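You operate a simulated robot arm through the tools that you are given. There is no shell and no other tool. Be economical: measure what you need, move in short steps, check, and stop when the job is done.

Carry out the task below with a simulated two-armed robot. There is one attempt and no reset: what you move stays moved.

TASK
Put the yellow twine ball on the wide white table middle. Take the grey twine ball and leave it on top of the green dessert glass. Put the black twine ball on the back strip of the fibre bench. Take the blue-collared black tuft and put it on top of the blue goblet. Fetch the pale narrow cover and set it on the finishing bench low shelf. Shut the finishing bench lower drawer. Close the grey cupboard upper door. Open the oil box lid. The order is free.

It is judged by the outcome, as a careful person would: the job done as asked, and still so three seconds after it is handed in. It fails if anything else is knocked over, pushed out of place, dropped, spilled or broken. Lids that push on must go on centred and level and be pressed home; caps that screw on are set level and turned clockwise until they are tight.

THE ROBOT
Two 7-joint arms with two-finger grippers on one trunk, on a base that drives. Base frame: it is fixed to the floor where the robot stands at the start and does not move with it; the origin is under the middle of the robot, x ahead of it, y to its left, z up. Readings come in m, rad, newtons and seconds.
The left shoulder is at the start at [0.07, 0.139, 1.23], the right one opposite. With the tool pointing down near the work surface each hand reaches from about 0.44 to 0.74 m from the robot's upright axis, wherever it stands, measured 20 degrees to its own side. Places, roughly: back strip of the fibre bench (25x260 cm) [6.26, 4.46, 0.78]; black twine ball (7x7x6 cm) [5.3, -0.4, 1.5]; blue goblet (10x9x13 cm) [2.9, 1.7, 0.9]; blue-collared black tuft (2x2x7 cm) [6.2, 0.5, 0.8]; finishing bench low shelf [6.1, 0.4, 0.1]; finishing bench lower drawer [5.9, 1.3, 0.1]; green dessert glass (9x9x9 cm) [2.5, 1.5, 0.8]; grey cupboard upper door [5.6, 2.2, 1.8]; grey twine ball (7x7x6 cm) [4.9, -0.4, 1.2]; oil box lid [-0.5, 3.4, 0.9]; pale narrow cover (18x5x1 cm) [6.2, 0.8, 0.8]; wide white table middle [3.5, 3, 0.8]; yellow twine ball (7x7x6 cm) [0.5, -0.2, 0.9]. Payload 3.43 kg a hand.
Tool frame (each hand has its own): the origin (TCP) lies between the finger pads and is the grasp point; the fingertips stand 0.03 m ahead of it; z points along the fingers, y is the line along which they close. Largest opening 0.104 m; the body of the gripper starts 0.057 m behind the TCP.
Orientation is that of the tool frame in the base frame, as a unit quaternion [x, y, z, w]. With the fingers straight down and closing along the base's y, the tool's x points along the base's -x, its y along +y and its z along -z.

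THE INTERFACE
- The arms move only by the tool nudge_tool. It takes "left_motion", "right_motion" or both (then of equal length, played together; a hand with none holds still); each is a list of rows, each an object (a shift or turn left out is 0, a gripper value left out holds the last) with "hand": the closure, from 0 (fully open) to 1 (shut); "linear": the shift along the tool's x, y, z in units of 100 mm (1.0 is 100 mm), a list of three; "rotation": the turn, a rotation vector about the tool's x, y, z in units of 120 degrees (1.0 is 120 degrees), a list of three. In form: [{"hand": hand, "linear": [x, y, z], "rotation": [ax, ay, az]}, ...]. A call has 1 to 20 rows; each row is the pose to reach, as a shift and turn from the pose commanded when the call began, along the tool's axes at that moment. A call with a number of a shift or a turn outside -1 to 1 is refused whole. Rows are played at 5 a second. More than 0.05 m and 0.15 rad between two rows, or a gripper value outside its range, and nothing of the call is played. A pose out of reach is approached as far as the arm can. The call stops where the force on the tool passes 40 N (or 10 N more than at its start, if that is more) or the arm is blocked; 0.2 s more then pass. The fingers move at their own pace (about 0.045 m/s each) and stop on an object; they squeeze with about 35 N. The grip force told is the motor's: it shows also when the fingers shut on nothing. Time passes only in rows, and 0.2 s behind the last, so rows that repeat a pose let the fingers close. The reply holds the time, the measured pose of the TCP, the force on the tool along the base axes, the opening and the grip force, in the units named above and with some noise, with the torque about the TCP (base axes, N m) and any sound that the robot's microphone picked up.
- Cameras (640 x 400 px; columns grow to the right, rows downward): "scene" is now at [0.1208, -0.0344, 1.4526]; the picture's right is [-0.53, -0.85, 0.00], its down [-0.47, 0.30, -0.83] and it looks along [0.70, -0.44, -0.56] (base axes); focal length 249 px, centre (320, 200). "left" rides on the left gripper at [0.067, -0.018, -0.09] in its tool frame; the picture's right is [0.25, 0.97, 0.00], its down [-0.73, 0.19, -0.66] and it looks along [-0.64, 0.17, 0.75] (tool axes); focal length 218 px, centre (320, 200). "right" rides on the right gripper at [0.067, 0.018, -0.09] in its tool frame; the picture's right is [-0.25, 0.97, 0.00], its down [-0.73, -0.19, -0.66] and it looks along [-0.64, -0.17, 0.75] (tool axes); focal length 218 px, centre (320, 200). There is no depth. A picture from a camera that has moved, and an enlarged one, comes with that camera's place and axes in the base frame and with its lens. The place of the scene camera against the robot may be out by one fixed shift of up to 0.018 m in any direction.
- grab_frame(camera): a new picture of that camera. The clock stands still meanwhile.
- raise_lower(by): slides the trunk up (or, below 0, down) by that many m; the arms and the scene camera ride with it, the base frame stays. It gives what a move gives, with no picture.
- drive_base(legs): drives the robot by 1 to 6 legs, each [ahead, left, turn to the left] in m, m and rad, along the robot's own axes; the way and the turn of a leg run together, so that a leg with both is an arc; at most 1.5 m and 3.142 rad a leg. The arms and the cameras ride along, it lands a little off, and it stops where it bumps. It gives what a move gives.
- pan_tilt(pan, tilt): turns the head with the scene camera to pan (to the left, within 1.501 rad either way) and tilt (down, from -0.506 to 1.204), counted from straight ahead of the robot. It gives what a move gives.
- inspect(camera, box): a new picture of the part [left, top, right, bottom] of that camera's present view, enlarged. The clock stands still meanwhile.
- hand_in(): hands the job in; it is judged then, once.

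Go step by step. Nothing tells you exact positions but the pictures and the camera data: compare them with the known pose of the tool, close in by small moves and look again before you grip or let go. The budget is 196 turns and 176 pictures, counting those below and the enlarged ones. Unless the task says otherwise, let go and move clear before handing in, and close with one line.

The tools are called after ">>>" as name(argument=value, ...) on one line, values as JSON. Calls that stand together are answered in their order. nudge_tool: Moves the arms, as the interface text tells. Its arguments: {"type":"object","properties":{"left_motion":{"type":"array","items":{"type":"object","properties":{"hand":{"type":"number"},"linear":{"type":"array","items":{"type":"number"}},"rotation":{"type":"array","items":{"type":"number"}}}}},"right_motion":{"type":"array","items":{"type":"object","properties":{"hand":{"type":"number"},"linear":{"type":"array","items":{"type":"number"}},"rotation":{"type":"array","items":{"type":"number"}}}}}},"required":[]} The other tools are called the same way: raise_lower (by) slides the trunk up or down; drive_base (legs) drives the base; pan_tilt (pan, tilt) turns the head that bears the scene camera; grab_frame (camera) takes a picture; inspect (camera, box) takes an enlarged picture of a part of a camera's view; hand_in () hands the job in.

At the start:

```text
t: 0.0
left_tcp_pos: [0.5127, -0.0182, 1.2836]
left_tcp_rot: [0.0, 1.0, 0.0, 0.0]
left_force: [-0.1, 0.5, -1.1]
left_ft_torque: [0.02, 0.01, 0.0]
left_finger_gap: 0.1041
left_grip_force: 0.0
right_tcp_pos: [0.3911, -0.4832, 1.1761]
right_tcp_rot: [0.0, 1.0, 0.001, 0.001]
right_force: [-0.2, 0.4, -0.5]
right_ft_torque: [-0.01, -0.01, -0.04]
right_finger_gap: 0.104
right_grip_force: 0.1
trunk travel left (down, up): [-0.725, 0.215]
robot x, y, heading: [0.0006, -0.0008, 0.0]
head pan, tilt: [-0.559, 0.592]
```

scene: 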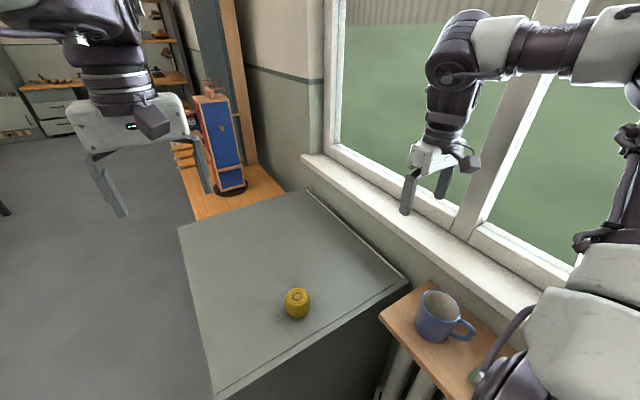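
right: 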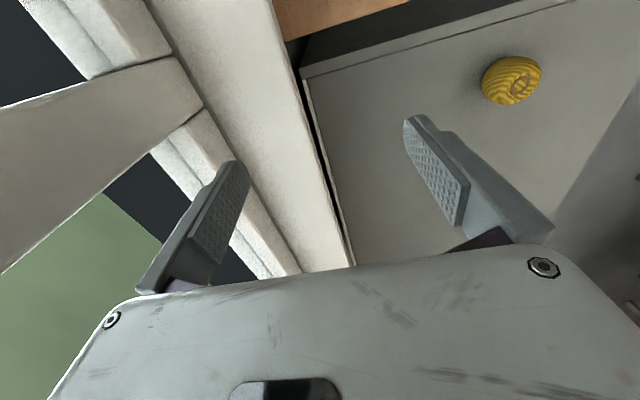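
left: 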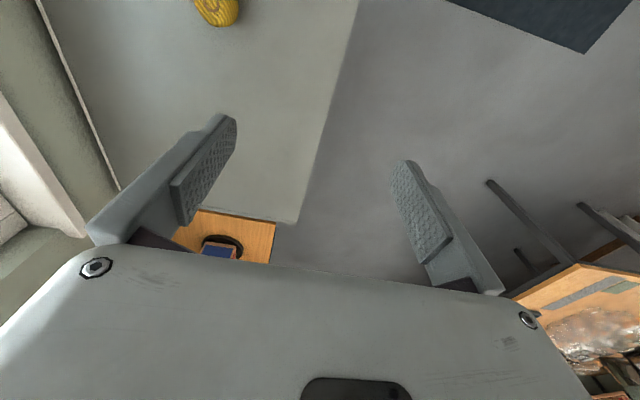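

I see the yellow ball on the grey table in front of me, at about (0.485, -0.187, 0.87) by triangulating the two cameras. I'll bring the right hand over it in steps.

>>> nudge_tool(right_motion=[{"linear": [-0.25, 0.25, 0]}, {"linear": [-0.5, 0.5, 0.15]}, {"linear": [-0.75, 0.75, 0.3]}, {"linear": [-0.94, 1, 0.5]}])

>>> nudge_tool(right_motion=[{"linear": [0, 0.33, 0.2]}, {"linear": [0, 0.66, 0.4]}, {"linear": [0, 1, 0.6]}])

>>> nudge_tool(right_motion=[{"linear": [0, 0.33, 0.25]}, {"linear": [0, 0.66, 0.5]}, {"linear": [0, 0.96, 0.75]}])

>>> grab_frame(camera="right")

>>> pan_tilt(pan=0.0, tilt=0.25)

>>> grab_frame(camera="scene")

>>> pan_tilt(pan=1.2, tilt=0.35)

>>> grab_frame(camera="scene")

```text
t: 1.0
left_tcp_pos: [0.5148, -0.0167, 1.2825]
left_tcp_rot: [0.0, 1.0, -0.001, -0.001]
left_force: [-0.1, -0.5, -0.2]
left_ft_torque: [-0.04, 0.04, 0.0]
left_finger_gap: 0.1041
left_grip_force: 0.2
right_tcp_pos: [0.4857, -0.3825, 1.1261]
right_tcp_rot: [0.0, 1.0, 0.0, 0.0]
right_force: [0.0, -0.9, 0.0]
right_ft_torque: [0.0, 0.03, 0.0]
right_finger_gap: 0.1038
right_grip_force: 0.1
trunk travel left (down, up): [-0.725, 0.215]
robot x, y, heading: [-0.0011, -0.0036, -0.005]
head pan, tilt: [-0.559, 0.592]
```

```text
t: 1.8
left_tcp_pos: [0.5128, -0.0166, 1.2836]
left_tcp_rot: [0.0, 1.0, 0.0, 0.0]
left_force: [0.9, -0.7, -0.3]
left_ft_torque: [-0.01, 0.01, 0.0]
left_finger_gap: 0.104
left_grip_force: 0.0
right_tcp_pos: [0.4855, -0.2835, 1.065]
right_tcp_rot: [0.001, 1.0, -0.001, 0.001]
right_force: [-0.3, -0.6, 0.5]
right_ft_torque: [0.0, -0.04, 0.0]
right_finger_gap: 0.104
right_grip_force: 0.1
trunk travel left (down, up): [-0.725, 0.215]
robot x, y, heading: [0.0013, -0.0015, -0.004]
head pan, tilt: [-0.559, 0.592]
```

```text
t: 2.6
left_tcp_pos: [0.5138, -0.0191, 1.283]
left_tcp_rot: [0.0, 1.0, 0.0, 0.0]
left_force: [-0.4, -0.2, 0.8]
left_ft_torque: [-0.04, 0.01, -0.02]
left_finger_gap: 0.1039
left_grip_force: 0.0
right_tcp_pos: [0.4781, -0.1974, 0.995]
right_tcp_rot: [-0.001, 1.0, 0.002, 0.002]
right_force: [0.5, 0.4, 0.7]
right_ft_torque: [0.02, -0.03, -0.04]
right_finger_gap: 0.1043
right_grip_force: 0.0
right hand out of reach, approached as far as the arm can: row 3
trunk travel left (down, up): [-0.725, 0.215]
robot x, y, heading: [0.001, -0.0021, 0.003]
head pan, tilt: [-0.559, 0.592]
```

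```text
172 pictures are left
camera right: at [0.4102, -0.1797, 1.0847], right [0.25, 0.97, 0.01], down [0.73, -0.19, 0.66], along [0.64, -0.16, -0.75], focal length 218 px, centre (320, 200)
```

right: 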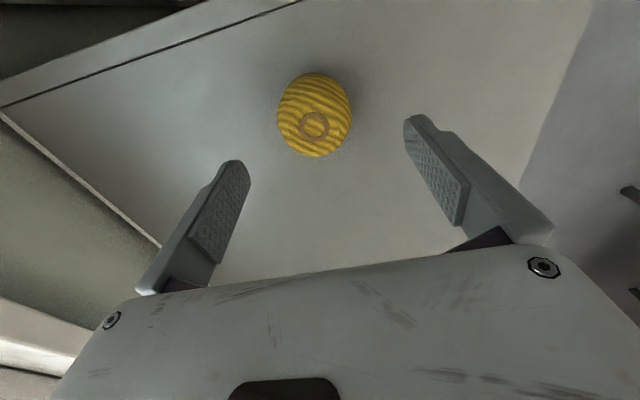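

```text
t: 3.6
left_tcp_pos: [0.512, -0.018, 1.283]
left_tcp_rot: [0.0, 1.0, -0.001, 0.001]
left_force: [-0.2, 0.0, 0.3]
left_ft_torque: [-0.01, -0.02, 0.02]
left_finger_gap: 0.104
left_grip_force: 0.0
right_tcp_pos: [0.4764, -0.1966, 0.9942]
right_tcp_rot: [-0.001, 1.0, 0.003, 0.001]
right_force: [0.5, 0.3, 0.0]
right_ft_torque: [-0.01, 0.01, -0.02]
right_finger_gap: 0.104
right_grip_force: 0.1
trunk travel left (down, up): [-0.725, 0.215]
robot x, y, heading: [0.0006, -0.0034, 0.001]
head pan, tilt: [0.0, 0.25]
```

```text
171 pictures are left
camera scene: at [0.1393, 0.0127, 1.4838], right [0.0, -1.0, 0.0], down [-0.25, 0.0, -0.97], along [0.97, 0.0, -0.25], focal length 249 px, centre (320, 200)
```

scene: 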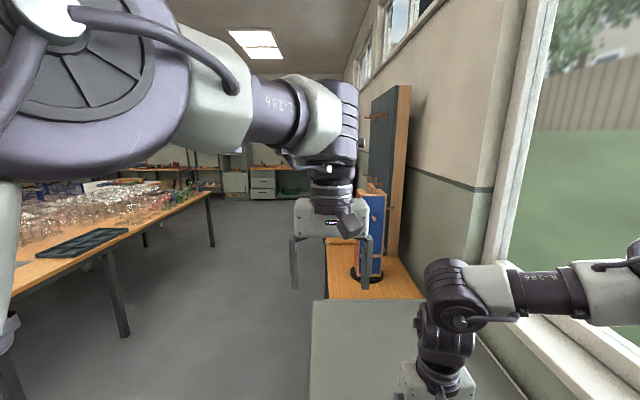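

```text
t: 5.0
left_tcp_pos: [0.512, -0.0174, 1.2832]
left_tcp_rot: [0.0, 1.0, 0.0, 0.001]
left_force: [0.5, -0.1, 0.8]
left_ft_torque: [0.0, 0.0, 0.02]
left_finger_gap: 0.1045
left_grip_force: 0.0
right_tcp_pos: [0.4785, -0.1972, 0.9966]
right_tcp_rot: [0.0, 1.0, 0.002, 0.002]
right_force: [0.1, -0.8, 0.8]
right_ft_torque: [0.0, -0.01, -0.01]
right_finger_gap: 0.1039
right_grip_force: 0.1
trunk travel left (down, up): [-0.725, 0.215]
robot x, y, heading: [-0.001, -0.0001, 0.0]
head pan, tilt: [1.201, 0.351]
```

```text
170 pictures are left
camera scene: at [0.0794, 0.0995, 1.4745], right [0.93, -0.36, 0.0], down [-0.12, -0.32, -0.94], along [0.34, 0.88, -0.34], focal length 249 px, centre (320, 200)
```

scene: 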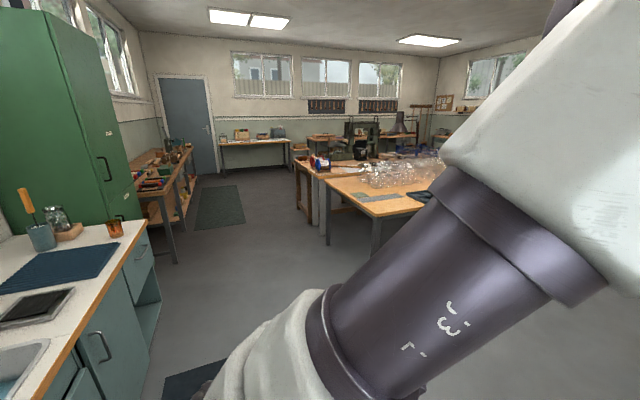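

The ball lies at about (0.484, -0.203), almost directly below the right hand. The last row hit a reach limit, so I'll step straight down and check.

>>> nudge_tool(right_motion=[{"linear": [0, -0.14, 0.3]}, {"linear": [0, -0.14, 0.6]}])

>>> grab_frame(camera="right")

```text
t: 5.6
left_tcp_pos: [0.5124, -0.0171, 1.2844]
left_tcp_rot: [0.0, 1.0, 0.001, 0.0]
left_force: [-0.4, 0.5, 0.3]
left_ft_torque: [0.05, -0.02, 0.02]
left_finger_gap: 0.1042
left_grip_force: 0.0
right_tcp_pos: [0.4722, -0.2226, 0.9457]
right_tcp_rot: [-0.001, 1.0, 0.003, 0.003]
right_force: [0.1, -0.3, -0.5]
right_ft_torque: [0.01, -0.02, -0.02]
right_finger_gap: 0.1039
right_grip_force: 0.1
right hand out of reach, approached as far as the arm can: row 2
trunk travel left (down, up): [-0.725, 0.215]
robot x, y, heading: [-0.0012, 0.0014, 0.001]
head pan, tilt: [1.201, 0.351]
```

```text
169 pictures are left
camera right: at [0.4031, -0.2042, 1.0339], right [0.25, 0.97, 0.01], down [0.73, -0.19, 0.66], along [0.64, -0.16, -0.75], focal length 218 px, centre (320, 200)
```

right: 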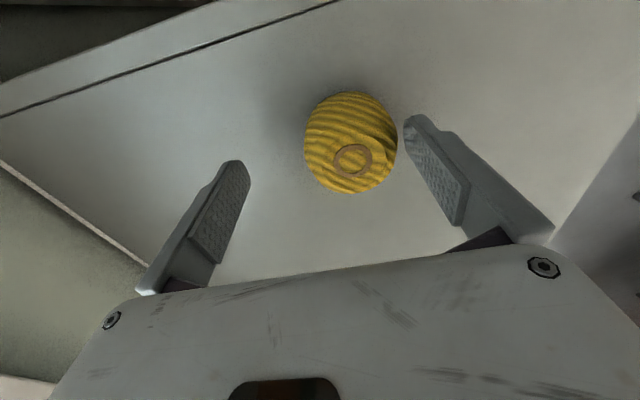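

The arm is at its limit at this trunk height, so I'll raise the hand a little and bring it down with the trunk instead.

>>> nudge_tool(right_motion=[{"linear": [0, 0, -0.4]}, {"linear": [0, 0, -0.8]}])

>>> raise_lower(by=-0.1)

>>> grab_frame(camera="right")

```text
t: 6.2
left_tcp_pos: [0.5107, -0.0178, 1.2842]
left_tcp_rot: [0.0, 1.0, 0.0, 0.001]
left_force: [-1.2, -0.4, 0.4]
left_ft_torque: [-0.01, 0.0, 0.0]
left_finger_gap: 0.104
left_grip_force: 0.0
right_tcp_pos: [0.4721, -0.2215, 1.0274]
right_tcp_rot: [0.0, 1.0, 0.001, 0.0]
right_force: [-0.4, -0.4, 0.2]
right_ft_torque: [-0.01, -0.01, -0.01]
right_finger_gap: 0.1037
right_grip_force: 0.1
trunk travel left (down, up): [-0.725, 0.215]
robot x, y, heading: [-0.0002, 0.0003, -0.001]
head pan, tilt: [1.201, 0.351]
```

```text
t: 7.5
left_tcp_pos: [0.5127, -0.0187, 1.1848]
left_tcp_rot: [0.0, 1.0, 0.0, 0.0]
left_force: [-0.4, 1.0, 0.3]
left_ft_torque: [0.0, -0.02, 0.02]
left_finger_gap: 0.104
left_grip_force: 0.1
right_tcp_pos: [0.4741, -0.2213, 0.9264]
right_tcp_rot: [-0.001, 1.0, 0.001, 0.001]
right_force: [0.5, 0.1, 0.7]
right_ft_torque: [0.02, -0.01, -0.02]
right_finger_gap: 0.1041
right_grip_force: 0.0
trunk travel left (down, up): [-0.625, 0.315]
robot x, y, heading: [0.0028, 0.0013, 0.001]
head pan, tilt: [1.201, 0.351]
```

```text
168 pictures are left
camera right: at [0.4061, -0.204, 1.0153], right [0.25, 0.97, 0.0], down [0.73, -0.19, 0.66], along [0.64, -0.16, -0.75], focal length 218 px, centre (320, 200)
```

right: 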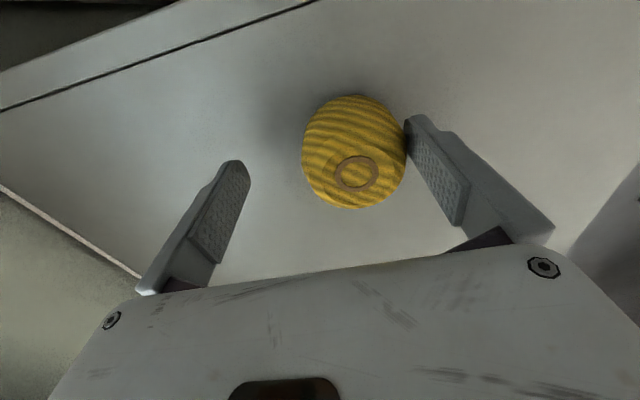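

The ball is at (0.489, -0.199); I'll correct by +15 mm x and +22 mm y, then go down 55 mm and grip.

>>> nudge_tool(right_motion=[{"linear": [-0.15, 0.22, -0.05]}, {"linear": [-0.15, 0.22, 0.2]}, {"linear": [-0.15, 0.22, 0.52]}])

>>> grab_frame(camera="right")

```text
t: 8.2
left_tcp_pos: [0.511, -0.0178, 1.1847]
left_tcp_rot: [0.0, 1.0, 0.0, 0.001]
left_force: [0.2, 0.7, 0.0]
left_ft_torque: [0.05, -0.01, 0.01]
left_finger_gap: 0.1039
left_grip_force: 0.2
right_tcp_pos: [0.4879, -0.2065, 0.899]
right_tcp_rot: [0.002, 1.0, 0.0, 0.005]
right_force: [-9.4, -1.0, 16.0]
right_ft_torque: [-0.89, 0.56, -0.44]
right_finger_gap: 0.1024
right_grip_force: 0.1
right hand out of reach, approached as far as the arm can: row 3
trunk travel left (down, up): [-0.625, 0.315]
robot x, y, heading: [0.0026, -0.0013, -0.002]
head pan, tilt: [1.201, 0.351]
stopped in row 3 (right hand): the force on the tool passed its limit at 89 N (the readings are from after the stop); the commanded pose is now the measured one
```

```text
167 pictures are left
camera right: at [0.419, -0.1881, 0.9876], right [0.26, 0.97, 0.0], down [0.72, -0.19, 0.67], along [0.64, -0.17, -0.75], focal length 218 px, centre (320, 200)
```

right: 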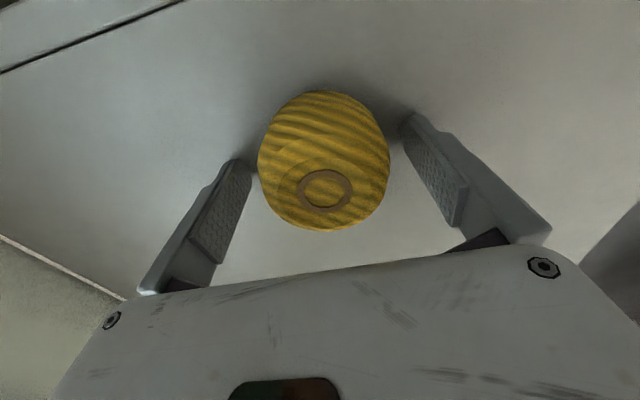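

The fingertips have touched the table top (about z 0.868), so the ball centre is near z 0.90, level with the TCP. I'll lift 4 mm, shift slightly and close.

>>> nudge_tool(right_motion=[{"linear": [0.06, 0.05, -0.04]}, {"linear": [0.1, 0.06, -0.04]}, {"linear": [0.1, 0.06, -0.04], "hand": 1}, {"linear": [0.1, 0.06, -0.04], "hand": 1}, {"linear": [0.1, 0.06, -0.04], "hand": 1}, {"linear": [0.1, 0.06, -0.04], "hand": 1}, {"linear": [0.1, 0.06, -0.04], "hand": 1}, {"linear": [0.1, 0.06, -0.3], "hand": 1}, {"linear": [0.1, 0.06, -0.6], "hand": 1}])

>>> grab_frame(camera="right")

```text
t: 10.2
left_tcp_pos: [0.5125, -0.018, 1.1839]
left_tcp_rot: [0.0, 1.0, -0.001, 0.0]
left_force: [0.6, -1.2, -0.2]
left_ft_torque: [0.02, 0.01, 0.0]
left_finger_gap: 0.1039
left_grip_force: 0.1
right_tcp_pos: [0.4796, -0.1994, 0.9563]
right_tcp_rot: [0.0, 1.0, 0.001, 0.006]
right_force: [0.0, 0.3, 0.3]
right_ft_torque: [-0.02, -0.02, 0.02]
right_finger_gap: 0.0629
right_grip_force: 35.1
trunk travel left (down, up): [-0.625, 0.315]
robot x, y, heading: [-0.0007, -0.0013, 0.0]
head pan, tilt: [1.201, 0.351]
```

```text
166 pictures are left
camera right: at [0.4103, -0.1822, 1.0449], right [0.25, 0.97, 0.01], down [0.72, -0.19, 0.67], along [0.64, -0.17, -0.75], focal length 218 px, centre (320, 200)
```

right: 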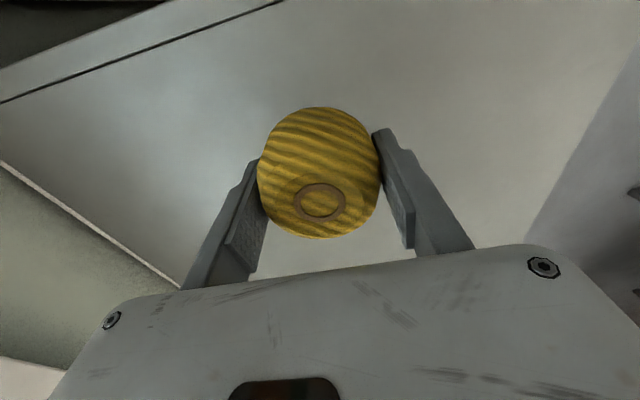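

The yellow ball is held. I'll raise the trunk for a better view and survey the room before driving.

>>> raise_lower(by=0.3)

>>> nudge_tool(left_motion=[{"linear": [0, -0.3, 0.3]}, {"linear": [0, -0.6, 0.6]}, {"linear": [0, -0.6, 1.0]}])

>>> pan_tilt(pan=0.75, tilt=0.35)

>>> grab_frame(camera="scene")

>>> pan_tilt(pan=0.2, tilt=0.3)

>>> grab_frame(camera="scene")

```text
t: 13.2
left_tcp_pos: [0.5136, -0.0173, 1.4824]
left_tcp_rot: [0.0, 1.0, 0.0, -0.001]
left_force: [-0.4, 0.1, 0.2]
left_ft_torque: [0.03, -0.01, 0.01]
left_finger_gap: 0.1041
left_grip_force: 0.0
right_tcp_pos: [0.4811, -0.1993, 1.2552]
right_tcp_rot: [0.001, 1.0, 0.001, 0.006]
right_force: [0.2, 0.0, -0.8]
right_ft_torque: [-0.01, 0.02, 0.03]
right_finger_gap: 0.0627
right_grip_force: 35.3
trunk travel left (down, up): [-0.925, 0.015]
robot x, y, heading: [0.0018, -0.0001, -0.002]
head pan, tilt: [1.201, 0.351]
```

```text
t: 14.0
left_tcp_pos: [0.5153, -0.0748, 1.3818]
left_tcp_rot: [-0.001, 1.0, -0.002, 0.0]
left_force: [-0.3, 0.1, -0.9]
left_ft_torque: [-0.01, 0.06, 0.02]
left_finger_gap: 0.104
left_grip_force: 0.0
right_tcp_pos: [0.4814, -0.1992, 1.2557]
right_tcp_rot: [0.0, 1.0, 0.0, 0.007]
right_force: [0.2, -0.5, -0.4]
right_ft_torque: [0.0, 0.02, 0.02]
right_finger_gap: 0.0628
right_grip_force: 35.3
trunk travel left (down, up): [-0.925, 0.015]
robot x, y, heading: [0.0005, -0.0009, 0.0]
head pan, tilt: [1.201, 0.351]
```

```text
t: 14.9
left_tcp_pos: [0.5137, -0.0744, 1.3817]
left_tcp_rot: [0.0, 1.0, 0.0, -0.001]
left_force: [-0.2, -0.2, 0.0]
left_ft_torque: [0.03, 0.0, 0.01]
left_finger_gap: 0.104
left_grip_force: 0.0
right_tcp_pos: [0.4808, -0.1994, 1.2569]
right_tcp_rot: [0.001, 1.0, 0.001, 0.006]
right_force: [0.0, -0.6, -1.0]
right_ft_torque: [0.01, -0.02, 0.0]
right_finger_gap: 0.0626
right_grip_force: 34.1
trunk travel left (down, up): [-0.925, 0.015]
robot x, y, heading: [0.003, -0.003, 0.003]
head pan, tilt: [0.75, 0.351]
```

```text
165 pictures are left
camera scene: at [0.1138, 0.0765, 1.6745], right [0.68, -0.73, 0.0], down [-0.25, -0.23, -0.94], along [0.69, 0.64, -0.34], focal length 249 px, centre (320, 200)
```

scene: 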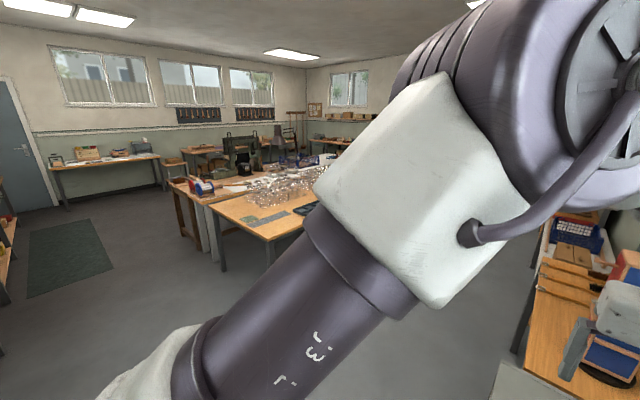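

```text
t: 15.9
left_tcp_pos: [0.5154, -0.0763, 1.3821]
left_tcp_rot: [0.0, 1.0, 0.0, -0.002]
left_force: [0.8, 0.0, -0.7]
left_ft_torque: [-0.01, 0.01, 0.02]
left_finger_gap: 0.1039
left_grip_force: 0.0
right_tcp_pos: [0.4795, -0.1993, 1.2565]
right_tcp_rot: [0.001, 1.0, 0.001, 0.006]
right_force: [-0.1, 0.1, -0.6]
right_ft_torque: [0.02, 0.02, 0.0]
right_finger_gap: 0.0627
right_grip_force: 34.7
trunk travel left (down, up): [-0.925, 0.015]
robot x, y, heading: [0.0007, 0.001, 0.003]
head pan, tilt: [0.201, 0.3]
```

```text
164 pictures are left
camera scene: at [0.1375, 0.031, 1.6792], right [0.2, -0.98, 0.0], down [-0.29, -0.06, -0.96], along [0.94, 0.19, -0.3], focal length 249 px, centre (320, 200)
```

scene: 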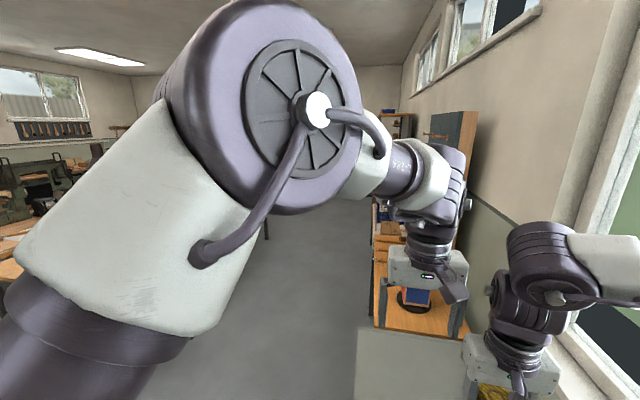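

The left arm hides the middle of the room. I'll sidestep into the aisle (about y = 0.6) and look again.

>>> drive_base(legs=[[0.0, 0.42, 0], [0.3, 0.2, 0]])

>>> pan_tilt(pan=-0.2, tilt=0.3)

>>> grab_frame(camera="scene")

>>> pan_tilt(pan=1.3, tilt=0.3)

>>> grab_frame(camera="scene")

```text
t: 20.5
left_tcp_pos: [0.8096, 0.5677, 1.3829]
left_tcp_rot: [-0.004, 1.0, 0.001, 0.0]
left_force: [-0.3, -0.8, -0.2]
left_ft_torque: [0.03, 0.01, 0.0]
left_finger_gap: 0.1039
left_grip_force: 0.0
right_tcp_pos: [0.7768, 0.4417, 1.2571]
right_tcp_rot: [-0.003, 1.0, 0.002, 0.007]
right_force: [0.3, -0.2, -1.2]
right_ft_torque: [-0.01, 0.01, 0.0]
right_finger_gap: 0.0628
right_grip_force: 35.1
trunk travel left (down, up): [-0.925, 0.015]
robot x, y, heading: [0.2963, 0.6416, 0.009]
head pan, tilt: [0.201, 0.3]
```

```text
t: 21.4
left_tcp_pos: [0.8124, 0.5694, 1.3806]
left_tcp_rot: [-0.003, 1.0, -0.001, -0.001]
left_force: [0.0, -0.6, -0.8]
left_ft_torque: [0.0, -0.03, 0.02]
left_finger_gap: 0.1039
left_grip_force: 0.0
right_tcp_pos: [0.7793, 0.4426, 1.257]
right_tcp_rot: [-0.003, 1.0, 0.001, 0.006]
right_force: [0.7, -0.5, -0.1]
right_ft_torque: [0.01, 0.03, 0.0]
right_finger_gap: 0.0627
right_grip_force: 35.1
trunk travel left (down, up): [-0.925, 0.015]
robot x, y, heading: [0.2971, 0.6418, 0.004]
head pan, tilt: [-0.201, 0.3]
```

```text
163 pictures are left
camera scene: at [0.4358, 0.6361, 1.6791], right [-0.19, -0.98, 0.0], down [-0.29, 0.06, -0.96], along [0.94, -0.18, -0.3], focal length 249 px, centre (320, 200)
```

scene: 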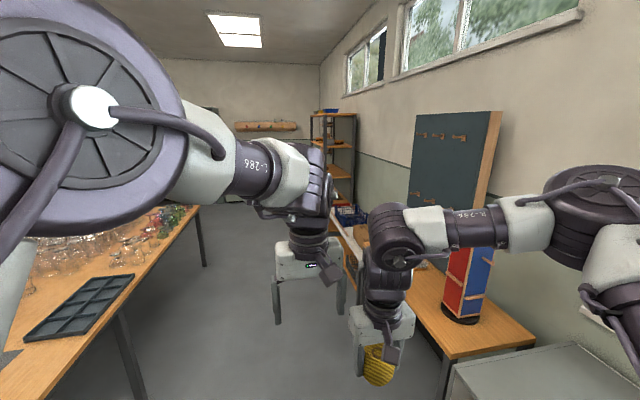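

```text
t: 23.0
left_tcp_pos: [0.8121, 0.5685, 1.3816]
left_tcp_rot: [-0.003, 1.0, 0.0, -0.001]
left_force: [0.4, 0.7, 0.0]
left_ft_torque: [-0.01, 0.02, 0.02]
left_finger_gap: 0.1039
left_grip_force: 0.0
right_tcp_pos: [0.7786, 0.4428, 1.2558]
right_tcp_rot: [-0.003, 1.0, 0.001, 0.007]
right_force: [-0.1, -0.1, -0.4]
right_ft_torque: [0.01, 0.01, -0.03]
right_finger_gap: 0.0628
right_grip_force: 35.0
trunk travel left (down, up): [-0.925, 0.015]
robot x, y, heading: [0.3005, 0.6405, 0.007]
head pan, tilt: [1.3, 0.3]
```

```text
162 pictures are left
camera scene: at [0.3679, 0.7438, 1.6792], right [0.97, -0.26, 0.0], down [-0.08, -0.29, -0.96], along [0.25, 0.92, -0.3], focal length 249 px, centre (320, 200)
```

scene: 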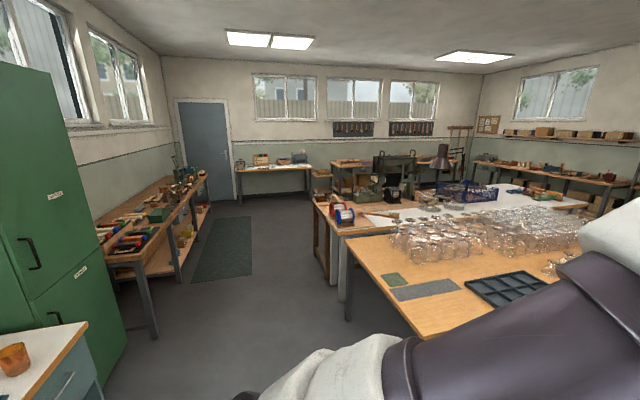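

The aisle between the glass table (near edge y≈1.4) and the right-hand bench (edge y≈0.1) is clear. I'll drive east along y≈0.75 to about x=3.6 and look.

>>> drive_base(legs=[[1.5, 0.08, 0], [1.5, 0, 0], [0.4, 0, 0]])

>>> pan_tilt(pan=-0.55, tilt=0.25)

>>> grab_frame(camera="scene")

>>> pan_tilt(pan=0.1, tilt=0.4)

>>> grab_frame(camera="scene")

>>> pan_tilt(pan=1.4, tilt=0.4)

>>> grab_frame(camera="scene")

```text
refused: leg 1 is longer than a leg can be; nothing moved
```

```text
t: 24.8
left_tcp_pos: [0.8115, 0.568, 1.3812]
left_tcp_rot: [-0.004, 1.0, -0.001, -0.001]
left_force: [-0.7, -0.1, 1.0]
left_ft_torque: [0.0, 0.0, -0.02]
left_finger_gap: 0.1041
left_grip_force: 0.0
right_tcp_pos: [0.779, 0.4448, 1.2565]
right_tcp_rot: [-0.003, 1.0, 0.001, 0.006]
right_force: [0.5, 0.2, -0.6]
right_ft_torque: [0.02, -0.01, 0.01]
right_finger_gap: 0.063
right_grip_force: 35.4
trunk travel left (down, up): [-0.925, 0.015]
robot x, y, heading: [0.2938, 0.6417, 0.005]
head pan, tilt: [-0.55, 0.25]
```

```text
161 pictures are left
camera scene: at [0.4234, 0.6054, 1.6839], right [-0.52, -0.86, 0.0], down [-0.21, 0.13, -0.97], along [0.83, -0.5, -0.25], focal length 249 px, centre (320, 200)
```

scene: 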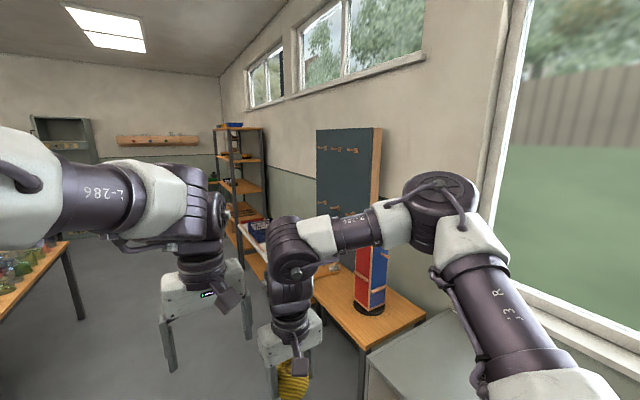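

```text
t: 25.8
left_tcp_pos: [0.8116, 0.5685, 1.3824]
left_tcp_rot: [-0.003, 1.0, 0.001, -0.002]
left_force: [-0.5, -0.3, 0.4]
left_ft_torque: [0.01, -0.01, 0.04]
left_finger_gap: 0.104
left_grip_force: 0.1
right_tcp_pos: [0.7794, 0.4429, 1.2562]
right_tcp_rot: [-0.003, 1.0, 0.001, 0.006]
right_force: [-0.3, 0.1, -0.8]
right_ft_torque: [-0.03, 0.01, 0.01]
right_finger_gap: 0.063
right_grip_force: 35.0
trunk travel left (down, up): [-0.925, 0.015]
robot x, y, heading: [0.2982, 0.6419, 0.007]
head pan, tilt: [0.099, 0.4]
```

```text
160 pictures are left
camera scene: at [0.4355, 0.6633, 1.67], right [0.1, -0.99, 0.0], down [-0.39, -0.04, -0.92], along [0.92, 0.1, -0.39], focal length 249 px, centre (320, 200)
```

scene: 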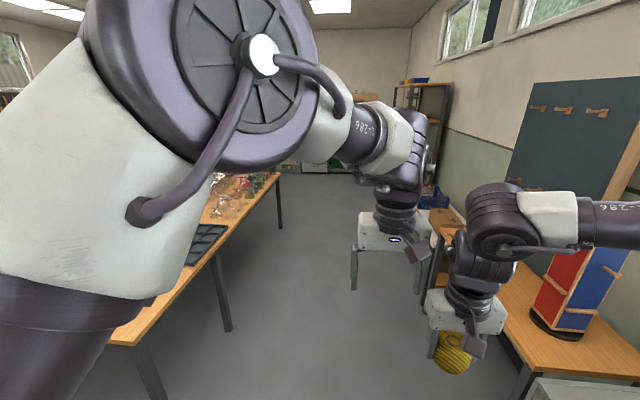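

```text
t: 27.3
left_tcp_pos: [0.8116, 0.5683, 1.381]
left_tcp_rot: [-0.004, 1.0, 0.0, -0.002]
left_force: [0.2, -1.0, 0.1]
left_ft_torque: [0.0, 0.02, -0.02]
left_finger_gap: 0.1041
left_grip_force: 0.0
right_tcp_pos: [0.7792, 0.4446, 1.2571]
right_tcp_rot: [-0.002, 1.0, 0.001, 0.006]
right_force: [-1.0, 0.3, -2.0]
right_ft_torque: [0.01, -0.02, -0.01]
right_finger_gap: 0.0629
right_grip_force: 34.9
trunk travel left (down, up): [-0.925, 0.015]
robot x, y, heading: [0.3001, 0.6372, 0.008]
head pan, tilt: [1.4, 0.4]
```

```text
159 pictures are left
camera scene: at [0.3587, 0.745, 1.67], right [0.99, -0.16, 0.0], down [-0.06, -0.38, -0.92], along [0.15, 0.91, -0.39], focal length 249 px, centre (320, 200)
```

scene: 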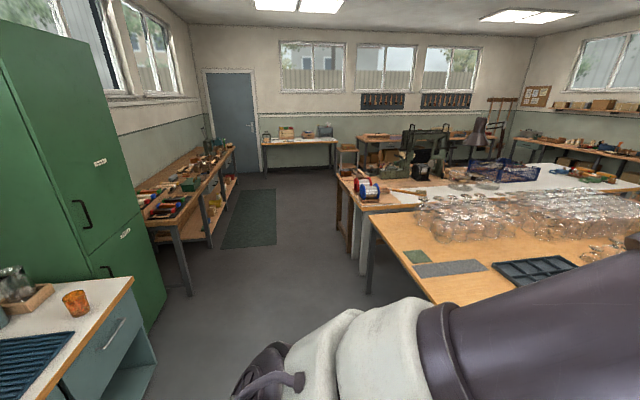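

The leg was over length by a hair. I'll drive again with shorter legs.

>>> drive_base(legs=[[1.45, 0.08, 0], [1.45, 0, 0], [0.5, 0, 0]])

>>> pan_tilt(pan=-0.55, tilt=0.25)

>>> grab_frame(camera="scene")

>>> pan_tilt(pan=1.3, tilt=0.4)

>>> grab_frame(camera="scene")

```text
t: 44.1
left_tcp_pos: [4.263, 0.6524, 1.3823]
left_tcp_rot: [-0.008, 1.0, -0.001, 0.0]
left_force: [-1.2, 0.0, 0.7]
left_ft_torque: [0.02, -0.03, 0.0]
left_finger_gap: 0.1039
left_grip_force: 0.1
right_tcp_pos: [4.2323, 0.5277, 1.2577]
right_tcp_rot: [-0.008, 1.0, 0.001, 0.007]
right_force: [-0.1, 0.4, -0.9]
right_ft_torque: [0.02, -0.03, 0.0]
right_finger_gap: 0.0628
right_grip_force: 34.8
trunk travel left (down, up): [-0.925, 0.015]
robot x, y, heading: [3.7532, 0.7205, 0.02]
head pan, tilt: [1.4, 0.4]
```

```text
t: 46.0
left_tcp_pos: [4.2644, 0.6532, 1.3826]
left_tcp_rot: [-0.009, 1.0, 0.0, -0.001]
left_force: [-0.1, -0.5, -0.2]
left_ft_torque: [-0.01, -0.01, 0.02]
left_finger_gap: 0.1039
left_grip_force: 0.1
right_tcp_pos: [4.2347, 0.5275, 1.2549]
right_tcp_rot: [-0.007, 1.0, 0.0, 0.006]
right_force: [0.0, 0.3, -1.4]
right_ft_torque: [-0.01, -0.01, 0.0]
right_finger_gap: 0.0627
right_grip_force: 35.2
trunk travel left (down, up): [-0.925, 0.015]
robot x, y, heading: [3.7514, 0.7194, 0.017]
head pan, tilt: [-0.55, 0.25]
```

```text
158 pictures are left
camera scene: at [3.8764, 0.685, 1.6839], right [-0.51, -0.86, 0.0], down [-0.21, 0.13, -0.97], along [0.83, -0.49, -0.25], focal length 249 px, centre (320, 200)
```

scene: 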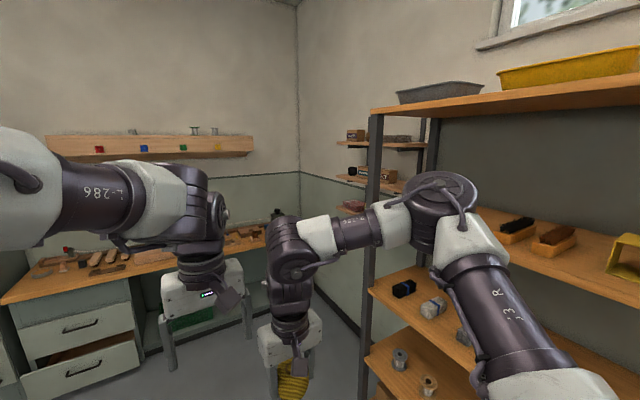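

```text
t: 47.8
left_tcp_pos: [4.2643, 0.6522, 1.3827]
left_tcp_rot: [-0.008, 1.0, 0.0, -0.001]
left_force: [0.1, -0.2, 0.0]
left_ft_torque: [0.0, 0.01, 0.0]
left_finger_gap: 0.104
left_grip_force: 0.0
right_tcp_pos: [4.2343, 0.5268, 1.2545]
right_tcp_rot: [-0.007, 1.0, 0.001, 0.006]
right_force: [-0.1, -0.1, -0.9]
right_ft_torque: [0.02, -0.01, 0.01]
right_finger_gap: 0.0628
right_grip_force: 35.0
trunk travel left (down, up): [-0.925, 0.015]
robot x, y, heading: [3.7482, 0.7215, 0.021]
head pan, tilt: [1.3, 0.4]
```

```text
157 pictures are left
camera scene: at [3.8196, 0.8221, 1.67], right [0.97, -0.25, 0.0], down [-0.1, -0.38, -0.92], along [0.23, 0.89, -0.39], focal length 249 px, centre (320, 200)
```

scene: 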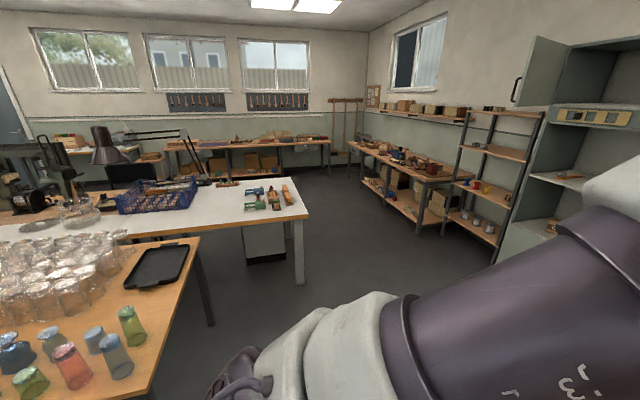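

The wide white table is ahead-left (x to 4.15, y 2.58–3.5), with a clear patch at about (3.45, 2.95). I'll drive around the glass table's east end to its south side.

>>> drive_base(legs=[[0.38, 0, 0], [0, 0, 1.55], [1.2, 0, 0]])

>>> pan_tilt(pan=0.2, tilt=0.8)

>>> grab_frame(camera="scene")

>>> grab_frame(camera="left")

```text
t: 59.7
left_tcp_pos: [4.2026, 2.4456, 1.3818]
left_tcp_rot: [0.711, -0.703, 0.0, 0.0]
left_force: [-1.0, 0.8, -0.3]
left_ft_torque: [-0.01, 0.04, 0.05]
left_finger_gap: 0.1039
left_grip_force: 0.1
right_tcp_pos: [4.3271, 2.4132, 1.2571]
right_tcp_rot: [0.71, -0.705, -0.005, -0.004]
right_force: [-0.1, -0.1, -0.2]
right_ft_torque: [-0.01, 0.02, 0.0]
right_finger_gap: 0.0631
right_grip_force: 34.7
trunk travel left (down, up): [-0.925, 0.015]
robot x, y, heading: [4.1289, 1.9349, 1.581]
head pan, tilt: [1.3, 0.4]
```

```text
t: 61.0
left_tcp_pos: [4.2001, 2.447, 1.3817]
left_tcp_rot: [0.71, -0.704, 0.002, 0.001]
left_force: [0.5, -0.4, 0.0]
left_ft_torque: [0.01, 0.01, 0.0]
left_finger_gap: 0.104
left_grip_force: 0.1
right_tcp_pos: [4.3271, 2.4134, 1.2563]
right_tcp_rot: [0.709, -0.705, -0.004, -0.004]
right_force: [0.0, -0.1, -0.5]
right_ft_torque: [-0.02, 0.02, 0.03]
right_finger_gap: 0.0627
right_grip_force: 35.1
trunk travel left (down, up): [-0.925, 0.015]
robot x, y, heading: [4.131, 1.9276, 1.58]
head pan, tilt: [0.201, 0.799]
```

```text
156 pictures are left
camera scene: at [4.1089, 2.0744, 1.6349], right [0.98, 0.21, 0.0], down [0.15, -0.7, -0.7], along [-0.14, 0.68, -0.72], focal length 249 px, centre (320, 200)
```

scene: 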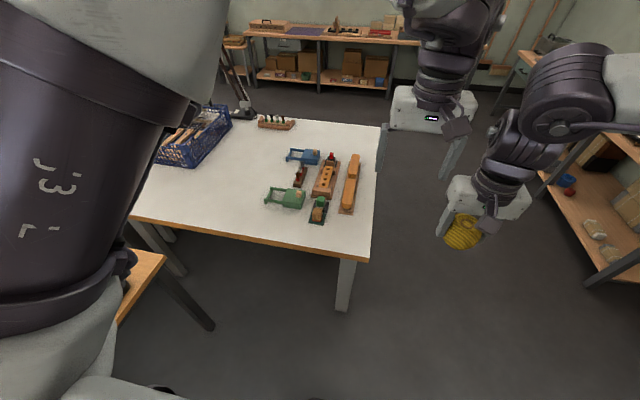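

```text
155 pictures are left
camera left: at [4.2181, 2.3798, 1.4721], right [-0.97, -0.26, 0.0], down [-0.2, 0.73, 0.66], along [-0.17, 0.63, -0.75], focal length 218 px, centre (320, 200)
```

left: 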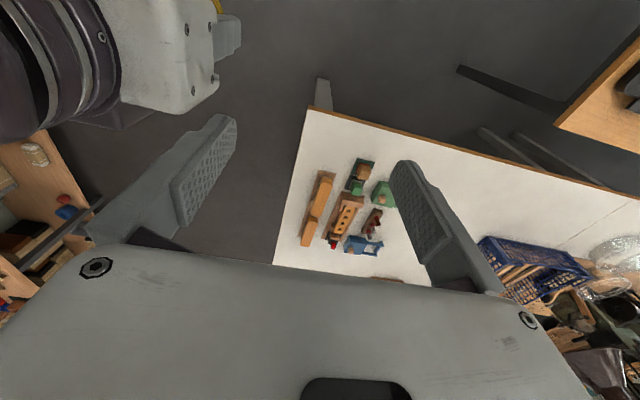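

The white table spans x 2.85–4.2, y 2.59–3.5, with trucks near (3.78, 2.86) and a basket at (3.07, 3.24). I'll stand at about (3.82, 2.22) turned so the middle lies to my right-front.

>>> drive_base(legs=[[0, 0, 0.74], [0.423, 0.03, 0]])

>>> pan_tilt(pan=-0.3, tilt=0.7)

>>> grab_frame(camera="scene")

```text
t: 65.7
left_tcp_pos: [3.504, 2.6299, 1.3838]
left_tcp_rot: [0.923, -0.385, -0.001, 0.0]
left_force: [0.1, -0.2, 0.3]
left_ft_torque: [-0.01, 0.01, 0.03]
left_finger_gap: 0.1042
left_grip_force: 0.0
right_tcp_pos: [3.6169, 2.6934, 1.2574]
right_tcp_rot: [0.923, -0.386, -0.007, -0.002]
right_force: [0.5, -0.7, -1.0]
right_ft_torque: [0.04, -0.01, -0.02]
right_finger_gap: 0.0625
right_grip_force: 34.8
trunk travel left (down, up): [-0.925, 0.015]
robot x, y, heading: [3.8117, 2.215, 2.352]
head pan, tilt: [0.201, 0.799]
```

```text
t: 66.6
left_tcp_pos: [3.5025, 2.6316, 1.3816]
left_tcp_rot: [0.923, -0.384, 0.001, -0.001]
left_force: [0.2, 0.4, 0.2]
left_ft_torque: [-0.01, -0.01, 0.03]
left_finger_gap: 0.1041
left_grip_force: 0.0
right_tcp_pos: [3.6132, 2.6962, 1.2554]
right_tcp_rot: [0.923, -0.385, -0.005, 0.0]
right_force: [0.1, 0.0, -0.3]
right_ft_torque: [-0.01, -0.01, -0.02]
right_finger_gap: 0.0627
right_grip_force: 35.5
trunk travel left (down, up): [-0.925, 0.015]
robot x, y, heading: [3.8122, 2.2144, 2.354]
head pan, tilt: [-0.3, 0.7]
```

```text
154 pictures are left
camera scene: at [3.7307, 2.3379, 1.6429], right [0.89, 0.46, 0.0], down [0.3, -0.57, -0.76], along [-0.35, 0.68, -0.65], focal length 249 px, centre (320, 200)
```

scene: 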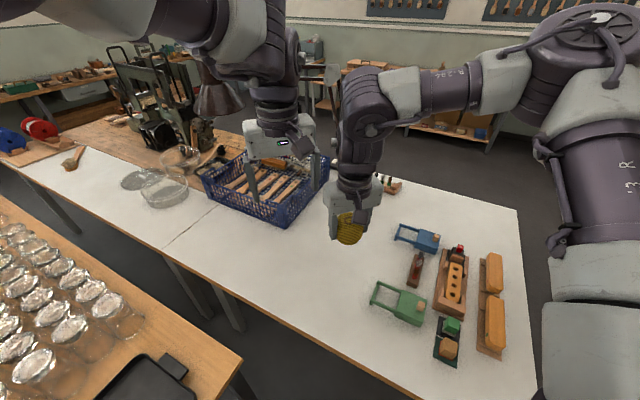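

I'll extend the right hand toward the clear middle spot, then lower with the trunk.

>>> nudge_tool(right_motion=[{"linear": [-0.4, -0.25, 0]}, {"linear": [-0.8, -0.5, 0]}, {"linear": [-1, -0.8, 0.1]}])

>>> nudge_tool(right_motion=[{"linear": [-0.4, -0.2, 0.1]}, {"linear": [-0.7, -0.2, 0.2]}])

>>> raise_lower(by=-0.28)

>>> grab_frame(camera="right")

>>> grab_frame(camera="scene")

```text
t: 67.4
left_tcp_pos: [3.5019, 2.632, 1.3815]
left_tcp_rot: [0.923, -0.385, 0.0, -0.001]
left_force: [-0.1, 0.3, -0.1]
left_ft_torque: [0.01, -0.01, 0.02]
left_finger_gap: 0.1042
left_grip_force: 0.0
right_tcp_pos: [3.6089, 2.8223, 1.2481]
right_tcp_rot: [0.923, -0.384, -0.007, 0.0]
right_force: [-0.4, -0.4, -0.7]
right_ft_torque: [-0.02, 0.01, -0.03]
right_finger_gap: 0.0628
right_grip_force: 35.0
right hand out of reach, approached as far as the arm can: row 2, 3
trunk travel left (down, up): [-0.925, 0.015]
robot x, y, heading: [3.8123, 2.2113, 2.353]
head pan, tilt: [-0.3, 0.7]
```

```text
t: 68.0
left_tcp_pos: [3.5015, 2.6324, 1.3813]
left_tcp_rot: [0.923, -0.384, 0.001, 0.0]
left_force: [-0.4, 0.6, -0.2]
left_ft_torque: [-0.01, -0.05, 0.0]
left_finger_gap: 0.1039
left_grip_force: 0.1
right_tcp_pos: [3.6238, 2.8571, 1.2355]
right_tcp_rot: [0.923, -0.385, -0.007, 0.0]
right_force: [-0.4, -0.4, -0.5]
right_ft_torque: [0.02, -0.02, 0.01]
right_finger_gap: 0.0625
right_grip_force: 34.8
right hand out of reach, approached as far as the arm can: row 1, 2
trunk travel left (down, up): [-0.925, 0.015]
robot x, y, heading: [3.8086, 2.2134, 2.35]
head pan, tilt: [-0.3, 0.7]
```

```text
t: 70.8
left_tcp_pos: [3.5029, 2.6317, 1.1011]
left_tcp_rot: [0.923, -0.385, 0.001, -0.001]
left_force: [0.1, 0.0, 0.4]
left_ft_torque: [-0.02, -0.01, 0.01]
left_finger_gap: 0.1037
left_grip_force: 0.0
right_tcp_pos: [3.6223, 2.8552, 0.9568]
right_tcp_rot: [0.923, -0.385, -0.007, -0.001]
right_force: [0.1, 0.1, -1.0]
right_ft_torque: [-0.01, -0.02, 0.0]
right_finger_gap: 0.0629
right_grip_force: 35.3
trunk travel left (down, up): [-0.645, 0.295]
robot x, y, heading: [3.8114, 2.2142, 2.349]
head pan, tilt: [-0.3, 0.7]
```

```text
153 pictures are left
camera right: at [3.6587, 2.7942, 1.0449], right [-0.87, -0.5, 0.01], down [-0.37, 0.65, 0.67], along [-0.34, 0.57, -0.75], focal length 218 px, centre (320, 200)
```

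right: 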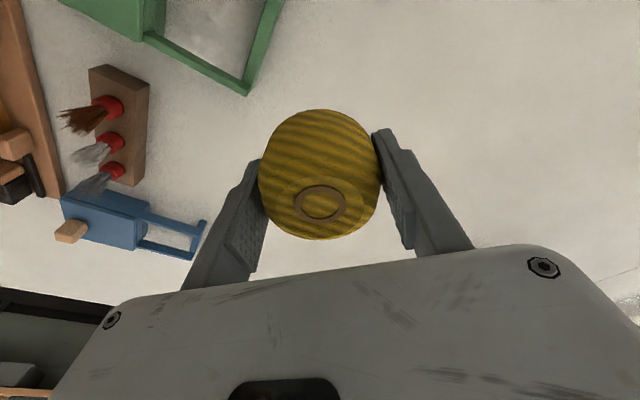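

```text
152 pictures are left
camera scene: at [3.7318, 2.337, 1.3631], right [0.89, 0.46, 0.0], down [0.3, -0.57, -0.76], along [-0.35, 0.68, -0.64], focal length 249 px, centre (320, 200)
```

scene: 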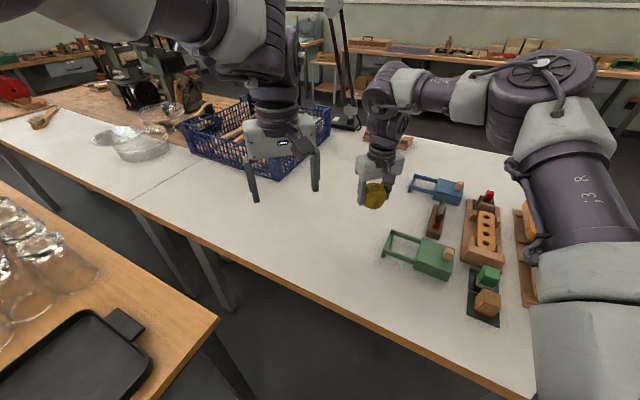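

The hand is near (3.62, 2.855) at its outer limit. A small turn left and short drive ahead will carry it to about (3.5, 2.88).

>>> drive_base(legs=[[0.07, 0, 0.12]])

>>> raise_lower(by=-0.09)

>>> grab_frame(camera="right")

>>> grab_frame(camera="scene")

```text
t: 71.8
left_tcp_pos: [3.4032, 2.6388, 1.1027]
left_tcp_rot: [0.944, -0.329, 0.001, 0.0]
left_force: [-0.1, 0.3, -0.3]
left_ft_torque: [0.01, 0.0, -0.02]
left_finger_gap: 0.104
left_grip_force: 0.2
right_tcp_pos: [3.4974, 2.8755, 0.9575]
right_tcp_rot: [0.944, -0.33, -0.008, -0.002]
right_force: [0.1, -0.4, 0.3]
right_ft_torque: [-0.02, 0.0, -0.02]
right_finger_gap: 0.0628
right_grip_force: 35.3
trunk travel left (down, up): [-0.645, 0.295]
robot x, y, heading: [3.7553, 2.2583, 2.472]
head pan, tilt: [-0.3, 0.7]
```

```text
t: 73.1
left_tcp_pos: [3.4019, 2.639, 1.0114]
left_tcp_rot: [0.944, -0.329, 0.002, 0.0]
left_force: [-0.2, -0.1, 0.2]
left_ft_torque: [-0.02, 0.02, -0.03]
left_finger_gap: 0.104
left_grip_force: 0.0
right_tcp_pos: [3.4954, 2.8753, 0.8671]
right_tcp_rot: [0.944, -0.33, -0.008, -0.001]
right_force: [-0.7, 0.4, -0.9]
right_ft_torque: [0.0, -0.04, 0.0]
right_finger_gap: 0.0624
right_grip_force: 35.0
trunk travel left (down, up): [-0.555, 0.385]
robot x, y, heading: [3.7586, 2.26, 2.469]
head pan, tilt: [-0.3, 0.7]
```

```text
151 pictures are left
camera right: at [3.5376, 2.82, 0.9549], right [-0.8, -0.6, 0.01], down [-0.44, 0.6, 0.67], along [-0.4, 0.53, -0.75], focal length 218 px, centre (320, 200)
```

right: 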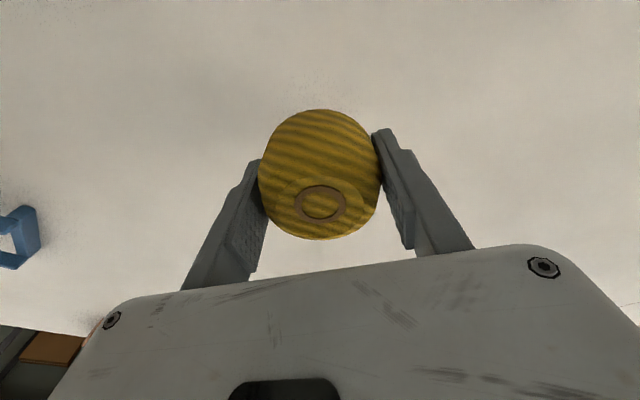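

```text
150 pictures are left
camera scene: at [3.6658, 2.3752, 1.2731], right [0.83, 0.56, 0.0], down [0.36, -0.53, -0.76], along [-0.43, 0.63, -0.64], focal length 249 px, centre (320, 200)
```

scene: 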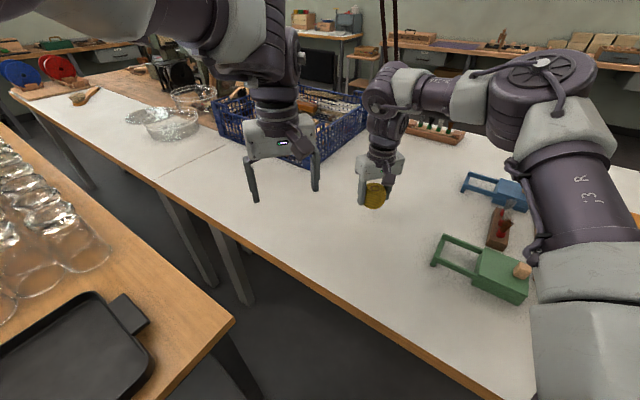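

The ball now hovers over the middle of the white table at (3.495, 2.875). I'll lower in fine steps until contact.

>>> nudge_tool(right_motion=[{"linear": [0, 0, 0.1]}, {"linear": [0, 0, 0.2]}, {"linear": [0, 0, 0.25]}, {"linear": [0, 0, 0.28]}])

>>> inspect(camera="scene", box=[300, 140, 460, 240])

```text
t: 74.1
left_tcp_pos: [3.4023, 2.6395, 1.0108]
left_tcp_rot: [0.945, -0.328, 0.002, -0.001]
left_force: [-0.3, -0.6, -0.6]
left_ft_torque: [0.02, -0.02, 0.0]
left_finger_gap: 0.104
left_grip_force: 0.1
right_tcp_pos: [3.4989, 2.8747, 0.8397]
right_tcp_rot: [0.944, -0.329, -0.008, 0.0]
right_force: [0.0, 0.0, -1.3]
right_ft_torque: [-0.01, -0.01, -0.04]
right_finger_gap: 0.0629
right_grip_force: 34.9
trunk travel left (down, up): [-0.555, 0.385]
robot x, y, heading: [3.7582, 2.2591, 2.469]
head pan, tilt: [-0.3, 0.7]
```

```text
4.00 times, centred on (380, 190) of scene
camera zoom: at [3.666, 2.3753, 1.2731], right [0.83, 0.56, 0.0], down [0.36, -0.53, -0.76], along [-0.43, 0.63, -0.64], focal length 996 px, centre (80, 240)
```

zoom: 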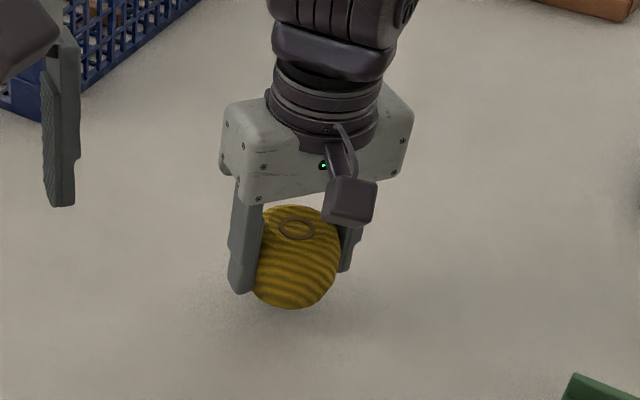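

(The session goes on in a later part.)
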